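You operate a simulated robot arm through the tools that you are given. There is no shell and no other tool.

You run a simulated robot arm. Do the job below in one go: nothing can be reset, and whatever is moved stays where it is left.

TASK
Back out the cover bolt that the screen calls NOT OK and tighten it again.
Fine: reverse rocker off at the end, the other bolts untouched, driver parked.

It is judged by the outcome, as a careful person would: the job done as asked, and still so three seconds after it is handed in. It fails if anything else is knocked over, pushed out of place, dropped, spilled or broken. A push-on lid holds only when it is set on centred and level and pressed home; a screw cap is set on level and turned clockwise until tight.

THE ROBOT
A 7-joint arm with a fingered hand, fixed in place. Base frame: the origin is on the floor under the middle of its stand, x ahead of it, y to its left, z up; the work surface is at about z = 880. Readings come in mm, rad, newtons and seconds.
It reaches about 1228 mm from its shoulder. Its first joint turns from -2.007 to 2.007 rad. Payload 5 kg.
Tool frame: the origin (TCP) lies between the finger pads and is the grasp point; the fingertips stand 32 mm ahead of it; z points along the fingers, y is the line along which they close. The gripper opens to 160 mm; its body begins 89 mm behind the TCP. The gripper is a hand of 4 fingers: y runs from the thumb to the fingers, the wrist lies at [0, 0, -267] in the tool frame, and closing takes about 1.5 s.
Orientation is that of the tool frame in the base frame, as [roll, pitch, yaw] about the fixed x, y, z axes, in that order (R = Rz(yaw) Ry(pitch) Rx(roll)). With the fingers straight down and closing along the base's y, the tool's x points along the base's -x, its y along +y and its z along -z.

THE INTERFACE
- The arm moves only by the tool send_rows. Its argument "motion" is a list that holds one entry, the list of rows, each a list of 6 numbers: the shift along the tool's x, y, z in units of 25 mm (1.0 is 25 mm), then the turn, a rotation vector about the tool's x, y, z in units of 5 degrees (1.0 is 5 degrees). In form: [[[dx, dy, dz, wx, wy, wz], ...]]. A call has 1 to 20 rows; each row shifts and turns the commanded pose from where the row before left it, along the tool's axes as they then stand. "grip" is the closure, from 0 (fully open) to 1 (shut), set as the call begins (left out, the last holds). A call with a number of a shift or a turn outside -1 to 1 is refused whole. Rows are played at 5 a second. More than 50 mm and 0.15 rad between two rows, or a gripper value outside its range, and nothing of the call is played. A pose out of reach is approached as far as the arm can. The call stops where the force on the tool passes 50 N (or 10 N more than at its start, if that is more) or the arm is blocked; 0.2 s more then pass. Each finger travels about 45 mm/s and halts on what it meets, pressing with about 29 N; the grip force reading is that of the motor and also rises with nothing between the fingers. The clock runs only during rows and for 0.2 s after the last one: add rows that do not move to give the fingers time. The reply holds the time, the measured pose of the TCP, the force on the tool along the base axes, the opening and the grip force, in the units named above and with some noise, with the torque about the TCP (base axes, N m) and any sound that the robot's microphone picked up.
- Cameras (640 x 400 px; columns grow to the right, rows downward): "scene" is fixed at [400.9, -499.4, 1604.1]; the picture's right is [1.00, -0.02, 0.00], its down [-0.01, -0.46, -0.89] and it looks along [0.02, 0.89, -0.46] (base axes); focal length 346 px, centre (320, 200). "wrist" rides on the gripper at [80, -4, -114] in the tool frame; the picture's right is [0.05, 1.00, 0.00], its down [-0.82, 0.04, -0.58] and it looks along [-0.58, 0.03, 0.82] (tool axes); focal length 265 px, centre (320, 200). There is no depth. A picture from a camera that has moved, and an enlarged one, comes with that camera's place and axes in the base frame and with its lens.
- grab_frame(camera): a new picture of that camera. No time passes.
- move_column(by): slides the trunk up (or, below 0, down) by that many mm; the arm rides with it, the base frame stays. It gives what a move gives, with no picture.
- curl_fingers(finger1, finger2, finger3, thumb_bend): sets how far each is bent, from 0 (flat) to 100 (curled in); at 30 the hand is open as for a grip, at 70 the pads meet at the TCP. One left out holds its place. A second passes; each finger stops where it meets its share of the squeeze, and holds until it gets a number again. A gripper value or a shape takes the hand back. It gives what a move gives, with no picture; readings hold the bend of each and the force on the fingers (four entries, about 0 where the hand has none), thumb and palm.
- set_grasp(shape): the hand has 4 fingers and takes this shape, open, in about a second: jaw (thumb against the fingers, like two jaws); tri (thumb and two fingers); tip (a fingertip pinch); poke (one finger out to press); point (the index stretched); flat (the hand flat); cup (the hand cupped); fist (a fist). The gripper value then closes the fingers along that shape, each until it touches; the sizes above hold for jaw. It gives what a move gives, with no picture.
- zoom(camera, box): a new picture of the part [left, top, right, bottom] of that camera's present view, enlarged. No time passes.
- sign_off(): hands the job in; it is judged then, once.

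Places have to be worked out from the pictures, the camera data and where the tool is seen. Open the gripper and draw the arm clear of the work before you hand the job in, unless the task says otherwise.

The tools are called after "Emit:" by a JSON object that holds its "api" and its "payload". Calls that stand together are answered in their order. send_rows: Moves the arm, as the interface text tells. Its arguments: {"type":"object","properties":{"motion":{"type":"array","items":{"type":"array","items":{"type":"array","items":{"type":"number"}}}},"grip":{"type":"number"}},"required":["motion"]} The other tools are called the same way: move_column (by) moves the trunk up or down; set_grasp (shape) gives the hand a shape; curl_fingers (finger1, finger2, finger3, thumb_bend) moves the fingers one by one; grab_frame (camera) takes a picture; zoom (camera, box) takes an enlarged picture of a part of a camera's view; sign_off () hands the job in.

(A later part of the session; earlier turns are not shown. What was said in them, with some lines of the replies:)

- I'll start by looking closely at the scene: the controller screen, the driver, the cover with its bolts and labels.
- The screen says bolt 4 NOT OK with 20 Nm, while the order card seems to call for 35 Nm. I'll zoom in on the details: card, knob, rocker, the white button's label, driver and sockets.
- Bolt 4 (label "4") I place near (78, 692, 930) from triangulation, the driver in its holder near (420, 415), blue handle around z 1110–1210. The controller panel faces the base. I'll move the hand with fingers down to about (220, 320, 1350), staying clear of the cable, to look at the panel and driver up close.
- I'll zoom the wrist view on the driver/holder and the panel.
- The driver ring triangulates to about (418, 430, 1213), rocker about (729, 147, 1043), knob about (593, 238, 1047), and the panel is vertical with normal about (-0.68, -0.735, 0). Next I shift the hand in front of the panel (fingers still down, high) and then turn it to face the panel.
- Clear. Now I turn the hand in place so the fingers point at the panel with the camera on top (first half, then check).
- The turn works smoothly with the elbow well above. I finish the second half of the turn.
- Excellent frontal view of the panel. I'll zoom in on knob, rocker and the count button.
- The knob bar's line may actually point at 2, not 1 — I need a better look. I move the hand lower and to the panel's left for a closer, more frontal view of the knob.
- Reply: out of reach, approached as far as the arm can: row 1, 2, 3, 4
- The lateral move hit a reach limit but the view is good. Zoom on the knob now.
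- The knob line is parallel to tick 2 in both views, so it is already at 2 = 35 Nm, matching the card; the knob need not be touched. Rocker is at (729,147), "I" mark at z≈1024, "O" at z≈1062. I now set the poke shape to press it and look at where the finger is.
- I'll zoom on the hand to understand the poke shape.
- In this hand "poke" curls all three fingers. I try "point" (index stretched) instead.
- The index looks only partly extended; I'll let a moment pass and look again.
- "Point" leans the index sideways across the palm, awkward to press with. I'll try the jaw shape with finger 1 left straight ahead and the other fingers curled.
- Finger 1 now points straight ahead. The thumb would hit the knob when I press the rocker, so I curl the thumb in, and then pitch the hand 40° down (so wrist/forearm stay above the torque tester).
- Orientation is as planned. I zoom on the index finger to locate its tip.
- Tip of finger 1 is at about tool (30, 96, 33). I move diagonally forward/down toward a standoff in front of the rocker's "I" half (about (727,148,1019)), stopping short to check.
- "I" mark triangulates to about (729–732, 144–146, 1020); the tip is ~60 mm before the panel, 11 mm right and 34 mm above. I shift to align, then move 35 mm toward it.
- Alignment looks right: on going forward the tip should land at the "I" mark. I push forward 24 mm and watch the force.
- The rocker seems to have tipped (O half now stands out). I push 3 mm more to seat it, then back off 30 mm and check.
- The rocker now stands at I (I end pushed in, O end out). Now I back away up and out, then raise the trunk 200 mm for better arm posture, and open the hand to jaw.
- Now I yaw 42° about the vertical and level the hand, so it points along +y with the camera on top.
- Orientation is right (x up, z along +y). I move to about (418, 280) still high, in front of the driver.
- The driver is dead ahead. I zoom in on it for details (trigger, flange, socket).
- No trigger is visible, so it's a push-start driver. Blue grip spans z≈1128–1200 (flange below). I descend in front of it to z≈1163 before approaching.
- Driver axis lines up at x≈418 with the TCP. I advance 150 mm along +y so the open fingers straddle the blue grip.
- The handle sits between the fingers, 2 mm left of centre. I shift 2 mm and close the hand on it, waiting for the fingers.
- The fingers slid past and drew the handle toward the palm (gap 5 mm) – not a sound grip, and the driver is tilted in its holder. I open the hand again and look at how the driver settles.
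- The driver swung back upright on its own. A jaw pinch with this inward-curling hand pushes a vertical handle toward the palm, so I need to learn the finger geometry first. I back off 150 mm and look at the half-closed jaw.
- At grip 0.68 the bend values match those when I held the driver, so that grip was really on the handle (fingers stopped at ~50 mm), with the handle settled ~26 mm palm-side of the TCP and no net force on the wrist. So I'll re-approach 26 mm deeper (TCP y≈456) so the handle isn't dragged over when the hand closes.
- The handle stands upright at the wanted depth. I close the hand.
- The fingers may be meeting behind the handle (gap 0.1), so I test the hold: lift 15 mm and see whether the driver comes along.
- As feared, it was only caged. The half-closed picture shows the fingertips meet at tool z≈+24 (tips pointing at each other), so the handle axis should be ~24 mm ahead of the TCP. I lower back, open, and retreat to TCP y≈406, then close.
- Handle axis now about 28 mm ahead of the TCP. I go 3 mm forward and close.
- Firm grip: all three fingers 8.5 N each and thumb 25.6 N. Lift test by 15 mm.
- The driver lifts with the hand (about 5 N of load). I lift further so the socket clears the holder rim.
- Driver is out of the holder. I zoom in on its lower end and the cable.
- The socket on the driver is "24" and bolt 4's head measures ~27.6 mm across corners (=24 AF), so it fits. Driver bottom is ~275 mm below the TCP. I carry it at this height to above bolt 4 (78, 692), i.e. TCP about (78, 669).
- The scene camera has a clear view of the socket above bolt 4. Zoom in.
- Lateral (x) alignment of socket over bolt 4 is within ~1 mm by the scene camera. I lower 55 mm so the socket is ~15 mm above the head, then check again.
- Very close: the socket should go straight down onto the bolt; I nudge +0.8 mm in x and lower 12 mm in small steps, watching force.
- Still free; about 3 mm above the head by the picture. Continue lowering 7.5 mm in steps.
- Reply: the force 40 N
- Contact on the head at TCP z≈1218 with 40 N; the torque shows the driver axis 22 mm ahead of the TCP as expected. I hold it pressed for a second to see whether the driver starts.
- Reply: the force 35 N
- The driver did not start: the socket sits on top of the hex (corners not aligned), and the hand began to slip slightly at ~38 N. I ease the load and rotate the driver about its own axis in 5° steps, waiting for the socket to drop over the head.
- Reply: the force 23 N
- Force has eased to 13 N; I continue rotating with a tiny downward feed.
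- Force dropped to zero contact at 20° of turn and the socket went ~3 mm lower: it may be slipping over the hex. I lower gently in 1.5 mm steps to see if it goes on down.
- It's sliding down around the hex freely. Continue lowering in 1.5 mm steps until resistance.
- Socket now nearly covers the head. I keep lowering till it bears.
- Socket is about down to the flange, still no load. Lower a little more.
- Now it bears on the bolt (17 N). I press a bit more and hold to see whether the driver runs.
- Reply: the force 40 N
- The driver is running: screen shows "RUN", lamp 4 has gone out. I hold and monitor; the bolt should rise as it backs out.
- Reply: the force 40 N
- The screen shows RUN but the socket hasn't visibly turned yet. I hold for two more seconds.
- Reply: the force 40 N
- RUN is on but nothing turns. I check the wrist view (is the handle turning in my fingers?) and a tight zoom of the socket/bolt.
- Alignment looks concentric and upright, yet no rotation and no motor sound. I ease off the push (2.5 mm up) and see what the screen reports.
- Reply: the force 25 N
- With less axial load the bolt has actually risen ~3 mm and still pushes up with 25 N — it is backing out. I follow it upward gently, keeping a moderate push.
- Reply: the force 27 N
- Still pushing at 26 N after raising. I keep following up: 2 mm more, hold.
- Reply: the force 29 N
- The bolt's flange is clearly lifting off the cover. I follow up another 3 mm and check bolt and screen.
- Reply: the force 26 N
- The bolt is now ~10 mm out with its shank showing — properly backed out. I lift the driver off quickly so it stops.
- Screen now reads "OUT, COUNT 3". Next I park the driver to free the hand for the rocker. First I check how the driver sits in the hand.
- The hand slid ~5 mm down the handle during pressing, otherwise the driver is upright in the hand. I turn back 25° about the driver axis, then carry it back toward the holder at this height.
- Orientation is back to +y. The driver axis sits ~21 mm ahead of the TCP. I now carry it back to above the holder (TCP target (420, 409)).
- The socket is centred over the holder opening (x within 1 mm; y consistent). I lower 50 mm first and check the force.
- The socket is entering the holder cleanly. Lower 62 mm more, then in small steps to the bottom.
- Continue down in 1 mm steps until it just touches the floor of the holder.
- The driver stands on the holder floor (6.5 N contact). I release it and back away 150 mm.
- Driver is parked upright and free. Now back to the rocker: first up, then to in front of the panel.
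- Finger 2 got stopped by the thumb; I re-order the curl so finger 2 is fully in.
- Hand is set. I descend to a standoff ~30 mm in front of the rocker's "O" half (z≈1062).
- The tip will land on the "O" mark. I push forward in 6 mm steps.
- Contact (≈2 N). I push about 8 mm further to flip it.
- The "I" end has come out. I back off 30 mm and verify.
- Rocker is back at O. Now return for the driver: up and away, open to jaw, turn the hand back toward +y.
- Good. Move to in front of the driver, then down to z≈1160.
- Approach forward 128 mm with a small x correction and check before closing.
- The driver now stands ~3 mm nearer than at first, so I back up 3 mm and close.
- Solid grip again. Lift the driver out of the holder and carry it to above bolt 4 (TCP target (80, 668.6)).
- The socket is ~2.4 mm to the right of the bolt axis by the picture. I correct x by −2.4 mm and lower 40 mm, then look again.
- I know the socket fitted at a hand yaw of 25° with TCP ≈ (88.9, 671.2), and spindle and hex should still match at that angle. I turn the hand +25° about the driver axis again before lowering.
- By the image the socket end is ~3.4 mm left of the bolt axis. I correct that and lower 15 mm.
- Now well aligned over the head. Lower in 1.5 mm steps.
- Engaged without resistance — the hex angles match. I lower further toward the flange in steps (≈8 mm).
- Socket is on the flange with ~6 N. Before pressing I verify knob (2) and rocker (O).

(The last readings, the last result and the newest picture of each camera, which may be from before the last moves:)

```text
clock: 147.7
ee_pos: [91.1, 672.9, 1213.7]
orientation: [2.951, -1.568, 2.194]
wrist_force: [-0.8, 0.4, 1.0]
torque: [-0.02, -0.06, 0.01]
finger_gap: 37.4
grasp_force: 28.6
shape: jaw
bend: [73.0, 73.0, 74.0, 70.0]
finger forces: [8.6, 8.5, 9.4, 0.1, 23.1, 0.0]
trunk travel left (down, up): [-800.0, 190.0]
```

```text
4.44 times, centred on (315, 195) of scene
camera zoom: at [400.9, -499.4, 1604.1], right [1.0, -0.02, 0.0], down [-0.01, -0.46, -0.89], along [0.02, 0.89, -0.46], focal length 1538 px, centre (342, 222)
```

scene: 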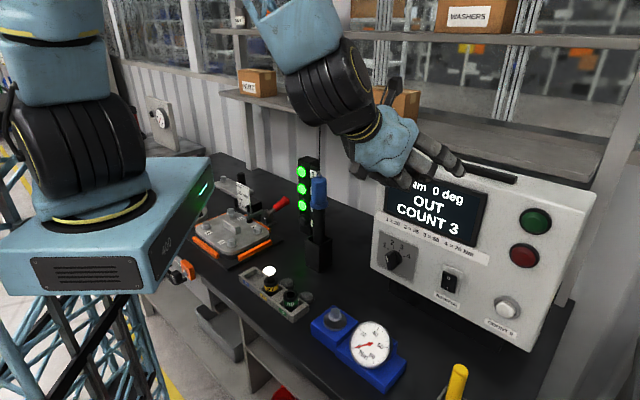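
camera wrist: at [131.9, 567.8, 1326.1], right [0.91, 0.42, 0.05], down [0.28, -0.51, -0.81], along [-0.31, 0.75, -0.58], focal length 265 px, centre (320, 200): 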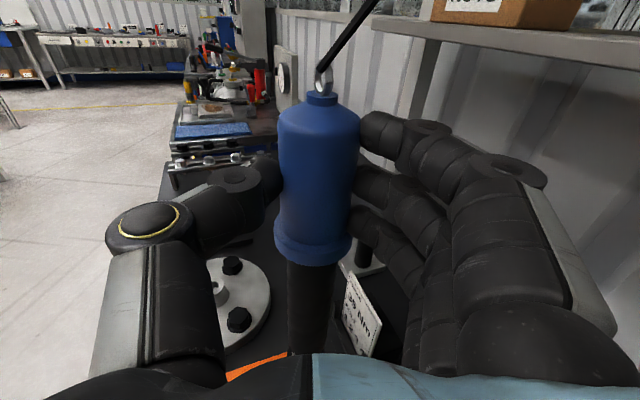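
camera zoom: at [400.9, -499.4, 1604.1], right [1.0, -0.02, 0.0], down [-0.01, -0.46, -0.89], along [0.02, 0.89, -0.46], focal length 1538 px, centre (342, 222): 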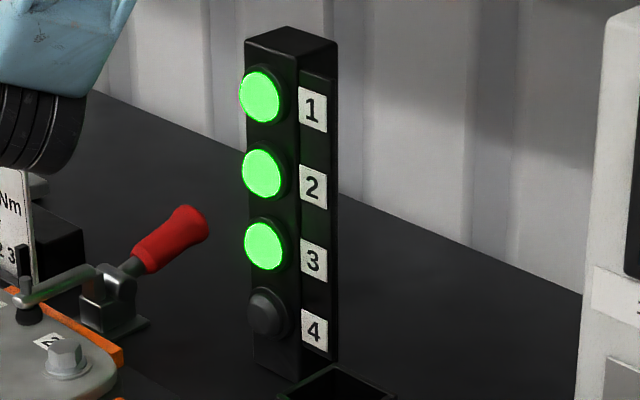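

Knob at 2, rocker at O, lamps 1–3 green, lamp 4 off. Now I press and feed down steadily (~3 mm/s) to follow the bolt as it screws in.

Emit:
{"api": "send_rows", "payload": {"motion": [[[-0.06, 0, 0, 0, 0, 0], [-0.026, 0, 0, 0, 0, 0], [-0.026, 0, 0, 0, 0, 0], [-0.026, 0, 0, 0, 0, 0], [-0.026, 0, 0, 0, 0, 0], [-0.026, 0, 0, 0, 0, 0], [-0.026, 0, 0, 0, 0, 0], [-0.026, 0, 0, 0, 0, 0], [-0.026, 0, 0, 0, 0, 0], [-0.026, 0, 0, 0, 0, 0], [-0.026, 0, 0, 0, 0, 0], [-0.026, 0, 0, 0, 0, 0], [-0.026, 0, 0, 0, 0, 0], [-0.026, 0, 0, 0, 0, 0], [-0.026, 0, 0, 0, 0, 0], [-0.026, 0, 0, 0, 0, 0], [-0.026, 0, 0, 0, 0, 0], [-0.026, 0, 0, 0, 0, 0], [-0.026, 0, 0, 0, 0, 0], [-0.026, 0, 0, 0, 0, 0]]]}}

Emit:
{"api": "grab_frame", "payload": {"camera": "scene"}}

Emit:
{"api": "zoom", "payload": {"camera": "scene", "box": [215, 180, 255, 220]}}

```text
clock: 151.9
ee_pos: [90.7, 671.9, 1202.2]
orientation: [1.592, -1.568, -2.731]
wrist_force: [0.6, -0.7, 22.0]
torque: [0.52, 0.04, -0.03]
finger_gap: 37.5
grasp_force: 29.1
shape: jaw
bend: [73.0, 73.0, 74.0, 70.0]
finger forces: [8.4, 8.3, 12.5, 0.0, 23.4, 0.0]
trunk travel left (down, up): [-800.0, 190.0]
```

```text
taken
```

scene: 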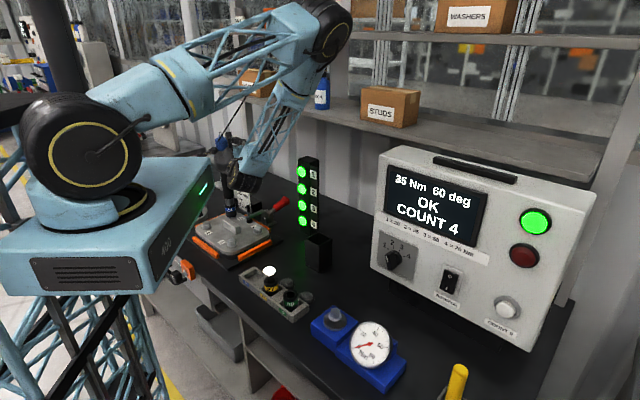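

```text
10.00 times, centred on (235, 200) of scene
camera zoom: at [400.9, -499.4, 1604.1], right [1.0, -0.02, 0.0], down [-0.01, -0.46, -0.89], along [0.02, 0.89, -0.46], focal length 3461 px, centre (1170, 200)
```

zoom: 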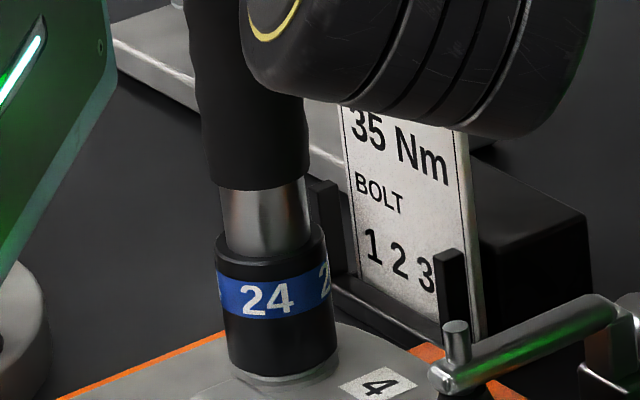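

"35 Nm 60 deg, OK, COUNT 4" and lamp 4 is green. I lift the driver straight off the bolt.

Emit:
{"api": "send_rows", "payload": {"motion": [[[0.5, 0, 0, 0, 0, 0], [0.8, 0, 0, 0, 0, 0], [0.8, 0, 0, 0, 0, 0], [0.8, 0, 0, 0, 0, 0], [0.3, 0, 0, 0, 0, 0], [0, 0, 0, 0, 0, 0]]]}}

Emit:
{"api": "zoom", "payload": {"camera": "scene", "box": [200, 160, 270, 230]}}

Emit:
{"api": "zoom", "payload": {"camera": "scene", "box": [290, 140, 560, 320]}}

Emit:
{"api": "grab_frame", "payload": {"camera": "wrist"}}

```text
clock: 153.3
ee_pos: [90.9, 673.2, 1277.9]
orientation: [-3.139, -1.566, 2.002]
wrist_force: [-0.1, -0.2, -4.5]
torque: [-0.12, -0.07, 0.0]
finger_gap: 37.4
grasp_force: 28.5
shape: jaw
bend: [73.0, 73.0, 74.0, 70.0]
finger forces: [8.9, 8.3, 8.7, 0.0, 22.9, 0.0]
trunk travel left (down, up): [-800.0, 190.0]
```

```text
5.71 times, centred on (235, 195) of scene
camera zoom: at [400.9, -499.4, 1604.1], right [1.0, -0.02, 0.0], down [-0.01, -0.46, -0.89], along [0.02, 0.89, -0.46], focal length 1978 px, centre (806, 229)
```

zoom: 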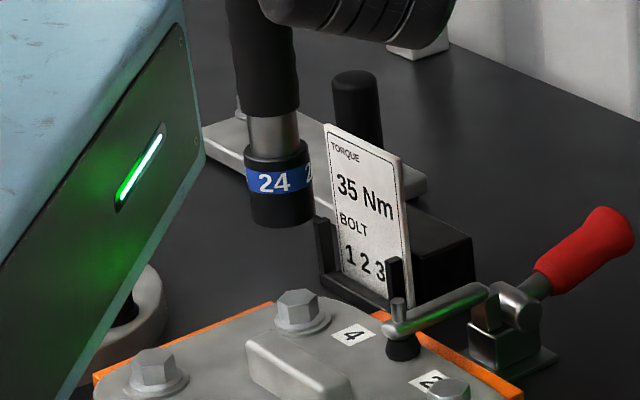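

```text
2.22 times, centred on (425, 230) of scene
camera zoom: at [400.9, -499.4, 1604.1], right [1.0, -0.02, 0.0], down [-0.01, -0.46, -0.89], along [0.02, 0.89, -0.46], focal length 769 px, centre (87, 133)
```

zoom: 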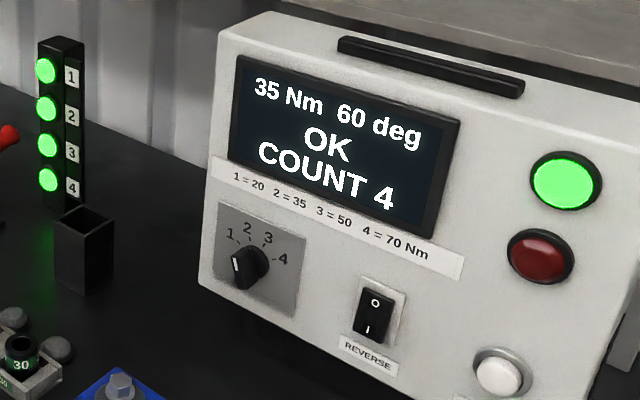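

```text
taken
camera wrist: at [133.9, 568.6, 1358.9], right [0.91, 0.42, 0.05], down [0.28, -0.51, -0.81], along [-0.31, 0.75, -0.58], focal length 265 px, centre (320, 200)
```

wrist: 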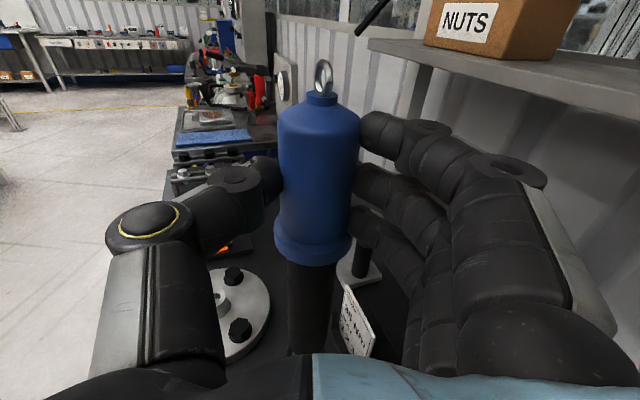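

All four lamps are green. Now park: turn back −25° and carry the driver to the holder.

Emit:
{"api": "send_rows", "payload": {"motion": [[[0.1, -0.075, 0, -1, 0, 0], [0.1, -0.075, 0, -1, 0, 0], [0, -0.075, 0, -1, 0, 0], [0, -0.075, 0, -1, 0, 0], [0, -0.075, 0, -1, 0, 0], [0, 0, 0, 0, 0, 0], [0, 0, 0, 0, 0, 0]]]}}

```text
clock: 154.9
ee_pos: [82.4, 671.3, 1284.2]
orientation: [2.785, -1.569, 1.921]
wrist_force: [1.8, 0.9, -4.9]
torque: [-0.16, -0.05, 0.06]
finger_gap: 37.3
grasp_force: 28.8
shape: jaw
bend: [73.0, 73.0, 74.0, 70.0]
finger forces: [8.7, 8.7, 8.9, 0.1, 23.4, 0.0]
trunk travel left (down, up): [-800.0, 190.0]
```

Carry to above the holder.

Emit:
{"api": "send_rows", "payload": {"motion": [[[0, 0.674, -0.5315, 0, 0, 0], [0, 0.674, -0.5315, 0, 0, 0], [0, 0.674, -0.5315, 0, 0, 0], [0, 0.674, -0.5315, 0, 0, 0], [0, 0.674, -0.5315, 0, 0, 0], [0, 0.674, -0.5315, 0, 0, 0], [0, 0.674, -0.5315, 0, 0, 0], [0, 0.674, -0.5315, 0, 0, 0], [0, 0.674, -0.5315, 0, 0, 0], [0, 0.674, -0.5315, 0, 0, 0], [0, 0.674, -0.5315, 0, 0, 0], [0, 0.674, -0.5315, 0, 0, 0], [0, 0.674, -0.5315, 0, 0, 0], [0, 0.674, -0.5315, 0, 0, 0], [0, 0.674, -0.5315, 0, 0, 0], [0, 0.674, -0.5315, 0, 0, 0], [0, 0.674, -0.5315, 0, 0, 0], [0, 0.674, -0.5315, 0, 0, 0], [0, 0.674, -0.5315, 0, 0, 0], [0, 0.674, -0.5315, 0, 0, 0]]]}}

Emit:
{"api": "send_rows", "payload": {"motion": [[[0, 0, 0, 0, 0, 0], [0, 0, 0, 0, 0, 0]]]}}

Emit:
{"api": "zoom", "payload": {"camera": "scene", "box": [270, 190, 370, 280]}}

Emit:
{"api": "grab_frame", "payload": {"camera": "wrist"}}

```text
clock: 159.1
ee_pos: [418.7, 402.9, 1284.7]
orientation: [2.636, -1.568, 2.074]
wrist_force: [-0.2, 0.3, -4.8]
torque: [-0.08, 0.06, -0.02]
finger_gap: 36.8
grasp_force: 29.0
shape: jaw
bend: [73.0, 73.0, 74.0, 70.0]
finger forces: [9.2, 8.0, 7.8, 0.0, 23.3, 0.1]
trunk travel left (down, up): [-800.0, 190.0]
```

```text
clock: 159.7
ee_pos: [418.4, 404.0, 1284.9]
orientation: [2.679, -1.566, 2.029]
wrist_force: [0.3, -0.1, -4.6]
torque: [-0.12, -0.01, -0.01]
finger_gap: 37.1
grasp_force: 29.1
shape: jaw
bend: [73.0, 73.0, 74.0, 70.0]
finger forces: [8.9, 8.0, 8.3, 0.0, 22.9, 0.1]
trunk travel left (down, up): [-800.0, 190.0]
```

```text
4.44 times, centred on (320, 235) of scene
camera zoom: at [400.9, -499.4, 1604.1], right [1.0, -0.02, 0.0], down [-0.01, -0.46, -0.89], along [0.02, 0.89, -0.46], focal length 1538 px, centre (320, 44)
```

zoom: 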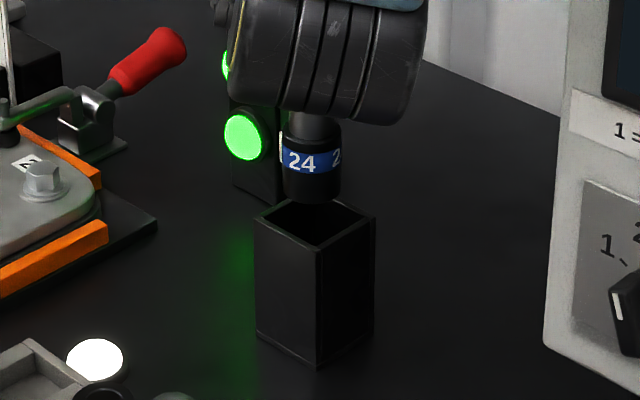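

```text
taken
camera wrist: at [413.7, 290.5, 1365.2], right [1.0, 0.0, 0.05], down [0.04, -0.58, -0.81], along [0.03, 0.81, -0.58], focal length 265 px, centre (320, 200)
```

wrist: 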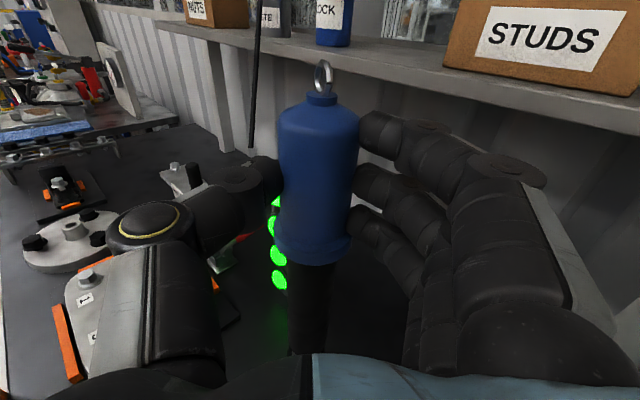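

The socket is ~2 mm left of the opening's centre; I correct and lower 50 mm, then check.

Emit:
{"api": "send_rows", "payload": {"motion": [[[0, 0.08, 0.05, 0, 0, 0], [-0.4, 0, 0, 0, 0, 0], [-0.4, 0, 0, 0, 0, 0], [-0.4, 0, 0, 0, 0, 0], [-0.4, 0, 0, 0, 0, 0], [-0.4, 0, 0, 0, 0, 0], [0, 0, 0, 0, 0, 0]]]}}

Emit:
{"api": "zoom", "payload": {"camera": "scene", "box": [270, 190, 370, 280]}}

```text
clock: 161.3
ee_pos: [421.7, 403.7, 1234.7]
orientation: [2.7, -1.567, 2.007]
wrist_force: [-0.9, -0.3, -4.7]
torque: [-0.15, 0.01, 0.01]
finger_gap: 36.8
grasp_force: 28.9
shape: jaw
bend: [73.0, 73.0, 74.0, 70.0]
finger forces: [8.8, 8.1, 8.4, 0.0, 22.9, 0.0]
trunk travel left (down, up): [-800.0, 190.0]
```

```text
4.44 times, centred on (320, 235) of scene
camera zoom: at [400.9, -499.4, 1604.1], right [1.0, -0.02, 0.0], down [-0.01, -0.46, -0.89], along [0.02, 0.89, -0.46], focal length 1538 px, centre (320, 44)
```

zoom: 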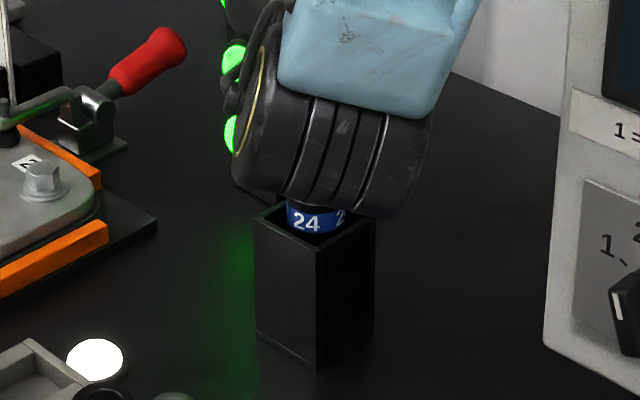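

Entering the holder cleanly, no contact force. Lower the remaining ~74 mm, the last part slowly.

Emit:
{"api": "send_rows", "payload": {"motion": [[[-0.4, 0, 0, 0, 0, 0], [-0.4, 0, 0, 0, 0, 0], [-0.4, 0, 0, 0, 0, 0], [-0.4, 0, 0, 0, 0, 0], [-0.4, 0, 0, 0, 0, 0], [-0.4, 0, 0, 0, 0, 0], [-0.2, 0, 0, 0, 0, 0], [-0.1, 0, 0, 0, 0, 0], [0, 0, 0, 0, 0, 0]]]}}

Emit:
{"api": "send_rows", "payload": {"motion": [[[-0.05, 0, 0, 0, 0, 0], [-0.05, 0, 0, 0, 0, 0], [-0.05, 0, 0, 0, 0, 0], [0, 0, 0, 0, 0, 0]]]}}

```text
clock: 163.3
ee_pos: [420.6, 403.0, 1167.7]
orientation: [2.64, -1.568, 2.069]
wrist_force: [-0.3, 0.0, -4.7]
torque: [-0.11, -0.03, 0.0]
finger_gap: 37.0
grasp_force: 29.1
shape: jaw
bend: [73.0, 73.0, 74.0, 70.0]
finger forces: [8.8, 8.0, 8.3, 0.0, 22.6, 0.0]
trunk travel left (down, up): [-800.0, 190.0]
```

```text
clock: 164.3
ee_pos: [421.1, 404.0, 1162.4]
orientation: [2.612, -1.568, 2.099]
wrist_force: [0.3, 0.3, -5.4]
torque: [-0.12, 0.02, 0.01]
finger_gap: 37.1
grasp_force: 28.8
shape: jaw
bend: [73.0, 73.0, 74.0, 70.0]
finger forces: [8.8, 8.0, 8.3, 0.1, 22.7, 0.0]
trunk travel left (down, up): [-800.0, 190.0]
```

Emit:
{"api": "send_rows", "payload": {"motion": [[[-0.05, 0, 0, 0, 0, 0], [-0.05, 0, 0, 0, 0, 0], [0, 0, 0, 0, 0, 0]]]}}

Emit:
{"api": "send_rows", "payload": {"motion": [[[-0.04, 0, 0, 0, 0, 0], [0, 0, 0, 0, 0, 0]]]}}

```text
clock: 165.1
ee_pos: [421.0, 404.1, 1160.7]
orientation: [2.699, -1.568, 2.011]
wrist_force: [-0.1, -0.4, -5.0]
torque: [-0.11, -0.04, 0.0]
finger_gap: 37.1
grasp_force: 29.0
shape: jaw
bend: [73.0, 73.0, 74.0, 70.0]
finger forces: [8.8, 7.9, 8.2, 0.0, 22.8, 0.0]
trunk travel left (down, up): [-800.0, 190.0]
```

```text
clock: 165.7
ee_pos: [420.3, 403.5, 1161.0]
orientation: [2.599, -1.568, 2.109]
wrist_force: [-0.2, 1.3, -5.1]
torque: [-0.12, -0.02, -0.02]
finger_gap: 36.7
grasp_force: 28.8
shape: jaw
bend: [73.0, 73.0, 74.0, 70.0]
finger forces: [8.8, 8.0, 8.3, 0.0, 22.7, 0.1]
trunk travel left (down, up): [-800.0, 190.0]
```

Emit:
{"api": "send_rows", "payload": {"motion": [[[-0.04, 0, 0, 0, 0, 0], [-0.03, 0, 0, 0, 0, 0], [0, 0, 0, 0, 0, 0]]]}}

Emit:
{"api": "send_rows", "payload": {"motion": [[[-0.03, 0, 0, 0, 0, 0], [0, 0, 0, 0, 0, 0]]]}}

```text
clock: 166.5
ee_pos: [419.7, 402.9, 1158.5]
orientation: [2.205, -1.568, 2.503]
wrist_force: [-0.2, -1.7, 7.7]
torque: [0.15, -0.01, 0.0]
finger_gap: 36.9
grasp_force: 28.8
shape: jaw
bend: [73.0, 73.0, 74.0, 70.0]
finger forces: [8.8, 8.1, 8.8, 0.0, 23.1, 0.1]
trunk travel left (down, up): [-800.0, 190.0]
```

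```text
clock: 167.1
ee_pos: [419.2, 402.8, 1157.0]
orientation: [1.796, -1.57, 2.912]
wrist_force: [-0.7, -2.6, 16.3]
torque: [0.35, -0.03, 0.05]
finger_gap: 36.8
grasp_force: 29.0
shape: jaw
bend: [73.0, 73.0, 74.0, 70.0]
finger forces: [8.7, 8.0, 9.5, 0.0, 23.3, 0.0]
trunk travel left (down, up): [-800.0, 190.0]
```

Driver stands on the holder floor (a bit over 16 N). I ease up 1 mm, release, and check the screen.

Emit:
{"api": "send_rows", "payload": {"motion": [[[0.04, 0, 0, 0, 0, 0], [0, 0, 0, 0, 0, 0]]]}}

Emit:
{"api": "send_rows", "payload": {"motion": [[[0, 0, 0, 0, 0, 0], [0, 0, 0, 0, 0, 0], [0, 0, 0, 0, 0, 0], [0, 0, 0, 0, 0, 0], [0, 0, 0, 0, 0, 0], [0, 0, 0, 0, 0, 0], [0, 0, 0, 0, 0, 0], [0, 0, 0, 0, 0, 0], [0, 0, 0, 0, 0, 0], [0, 0, 0, 0, 0, 0]]], "grip": 0}}

Emit:
{"api": "grab_frame", "payload": {"camera": "scene"}}

Emit:
{"api": "grab_frame", "payload": {"camera": "wrist"}}

```text
clock: 167.7
ee_pos: [421.1, 404.1, 1159.7]
orientation: [2.546, -1.569, 2.16]
wrist_force: [-0.1, -0.8, 10.0]
torque: [0.25, -0.06, 0.01]
finger_gap: 36.9
grasp_force: 28.4
shape: jaw
bend: [73.0, 73.0, 74.0, 70.0]
finger forces: [8.9, 8.0, 8.8, 0.0, 23.2, 0.0]
trunk travel left (down, up): [-800.0, 190.0]
```

```text
clock: 169.9
ee_pos: [420.4, 404.5, 1159.2]
orientation: [2.613, -1.566, 2.094]
wrist_force: [-0.3, -0.3, 0.5]
torque: [0.02, 0.0, -0.02]
finger_gap: 160.2
grasp_force: 0.1
shape: jaw
bend: [30.0, 30.0, 30.0, 30.0]
finger forces: [0.0, 0.1, 0.0, 0.1, 0.0, 0.0]
trunk travel left (down, up): [-800.0, 190.0]
```

```text
taken
```

scene: 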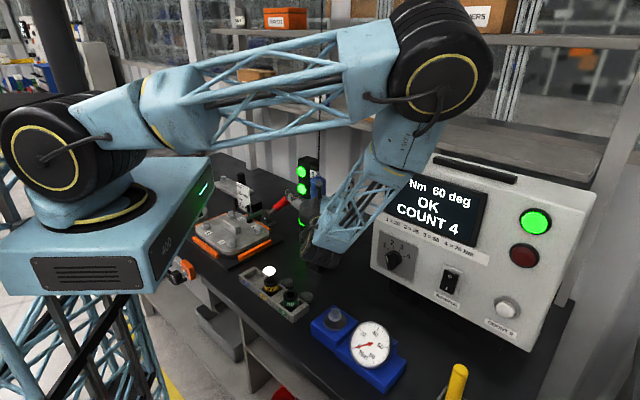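

```text
taken
camera wrist: at [416.1, 289.4, 1240.1], right [1.0, 0.0, 0.05], down [0.04, -0.58, -0.81], along [0.03, 0.81, -0.58], focal length 265 px, centre (320, 200)
```

wrist: 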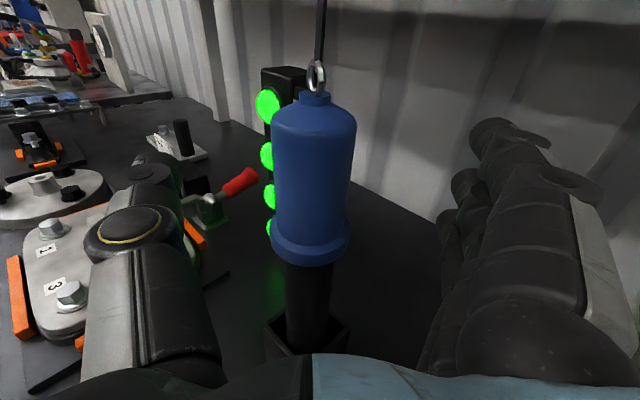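

Screen still OK, COUNT 4; driver stands free. I withdraw straight back, then rise clear of the work.

Emit:
{"api": "send_rows", "payload": {"motion": [[[0, 0, -0.6, 0, 0, 0], [0, 0, -0.9, 0, 0, 0], [0, 0, -0.9, 0, 0, 0], [0, 0, -0.9, 0, 0, 0], [0, 0, -0.9, 0, 0, 0], [0, 0, -0.9, 0, 0, 0], [0, 0, -0.9, 0, 0, 0], [0.9, 0, 0, 0, 0, 0], [0.9, 0, 0, 0, 0, 0], [0.9, 0, 0, 0, 0, 0], [0.9, 0, 0, 0, 0, 0], [0.9, 0, 0, 0, 0, 0], [0.9, 0, 0, 0, 0, 0], [0.9, 0, 0, 0, 0, 0], [0.9, 0, 0, 0, 0, 0], [0.9, 0, 0, 0, 0, 0]]]}}

Emit:
{"api": "grab_frame", "payload": {"camera": "wrist"}}

Emit:
{"api": "grab_frame", "payload": {"camera": "scene"}}

```text
clock: 173.3
ee_pos: [418.7, 253.1, 1361.5]
orientation: [2.717, -1.569, 1.989]
wrist_force: [0.9, -0.6, 0.6]
torque: [0.03, -0.04, 0.03]
finger_gap: 160.0
grasp_force: 0.0
shape: jaw
bend: [30.0, 30.0, 30.0, 30.0]
finger forces: [0.0, 0.0, 0.1, 0.1, 0.0, 0.1]
trunk travel left (down, up): [-800.0, 190.0]
```

```text
taken
camera wrist: at [414.5, 140.0, 1442.9], right [1.0, 0.0, 0.05], down [0.04, -0.58, -0.81], along [0.03, 0.81, -0.58], focal length 265 px, centre (320, 200)
```

wrist: 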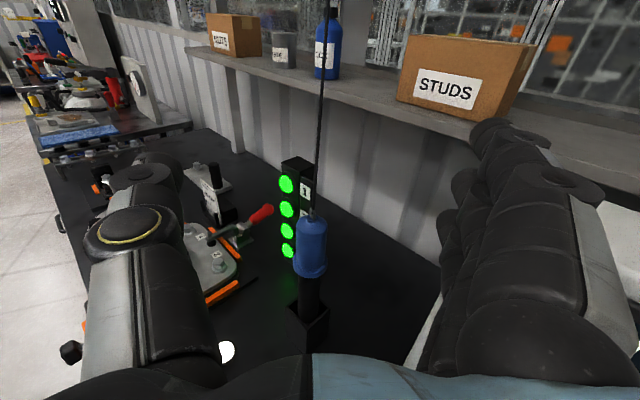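

```text
taken
```

scene: 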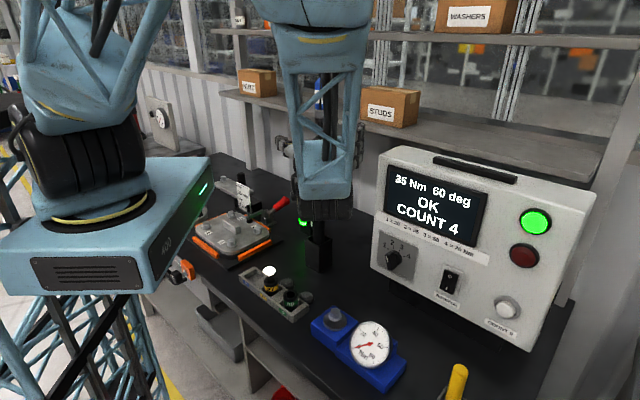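

Everything looks in order. I move the arm further clear (to about (560, 80, 1365)) and do a final check of holder, cover and panel.

Emit:
{"api": "send_rows", "payload": {"motion": [[[0, 0.705, -0.87, 0, 0, 0], [0, 0.705, -0.87, 0, 0, 0], [0, 0.705, -0.87, 0, 0, 0], [0, 0.705, -0.87, 0, 0, 0], [0, 0.705, -0.87, 0, 0, 0], [0, 0.705, -0.87, 0, 0, 0], [0, 0.705, -0.87, 0, 0, 0], [0, 0.705, -0.87, 0, 0, 0], [0, 0, 0, 0, 0, 0], [0, 0, 0, 0, 0, 0]]]}}

Emit:
{"api": "zoom", "payload": {"camera": "scene", "box": [180, 140, 360, 290]}}

Emit:
{"api": "zoom", "payload": {"camera": "scene", "box": [360, 140, 580, 350]}}

Emit:
{"api": "grab_frame", "payload": {"camera": "scene"}}

```text
clock: 175.5
ee_pos: [560.4, 78.4, 1364.0]
orientation: [2.558, -1.567, 2.149]
wrist_force: [-0.4, -0.2, 0.2]
torque: [0.02, -0.01, 0.02]
finger_gap: 160.2
grasp_force: 0.1
shape: jaw
bend: [30.0, 30.0, 30.0, 30.0]
finger forces: [0.0, 0.0, 0.0, 0.0, 0.0, 0.0]
trunk travel left (down, up): [-800.0, 190.0]
```

```text
2.67 times, centred on (270, 215) of scene
camera zoom: at [400.9, -499.4, 1604.1], right [1.0, -0.02, 0.0], down [-0.01, -0.46, -0.89], along [0.02, 0.89, -0.46], focal length 923 px, centre (453, 160)
```

zoom: 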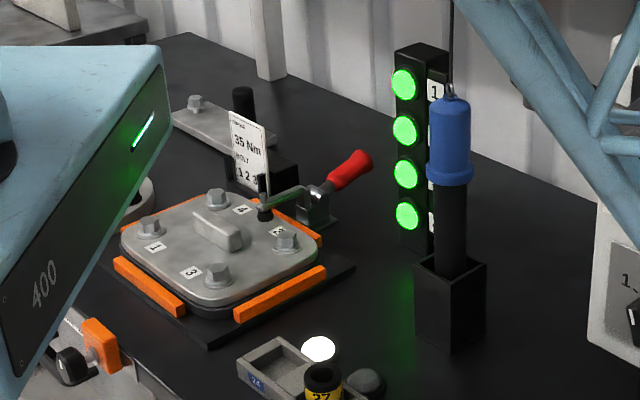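

```text
1.90 times, centred on (470, 245) of scene
camera zoom: at [400.9, -499.4, 1604.1], right [1.0, -0.02, 0.0], down [-0.01, -0.46, -0.89], along [0.02, 0.89, -0.46], focal length 659 px, centre (34, 114)
```

zoom: 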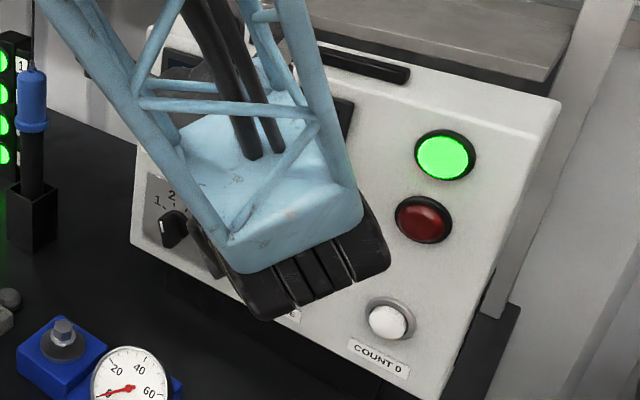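

```text
taken
```

scene: 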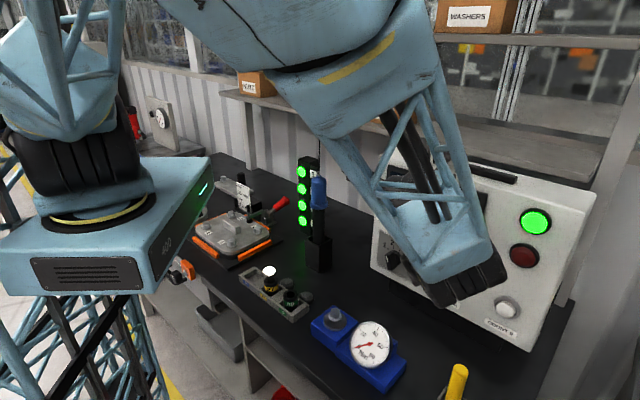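

Driver stands upright in its holder, all four lamps green, display OK/COUNT 4, rocker at O, knob untouched, hand open and clear of the work. I hand the job in.

Emit:
{"api": "sign_off", "payload": {}}

```text
The job is handed in.
```

Bolt 4 has been backed out and tightened again. The screen now reads "35 Nm 60 deg, OK, COUNT 4", and all four bolt lamps are green.

- **Torque:** the knob was already at program 2 (35 Nm), which matches the card, so I left it alone. The driver already carried the 24 socket, and it fits this bolt.
- **Reverse rocker:** I switched it on to back the bolt out about 10 mm (the screen read "OUT"), then switched it off. It was still at O when I last checked it, just after tightening; the arm hid it in the final pictures.
- **Other bolts:** I didn't touch bolts 1, 2 and 3.
- **Driver:** it is standing upright in its holder, and the hand is open and clear of the work.

My first three attempts to grip the driver failed. In two of them the driver shifted or tilted in its holder, but it settled back upright when I opened the hand. The hand also slid about 5 mm down the handle while pressing. Nothing fell or was knocked over.
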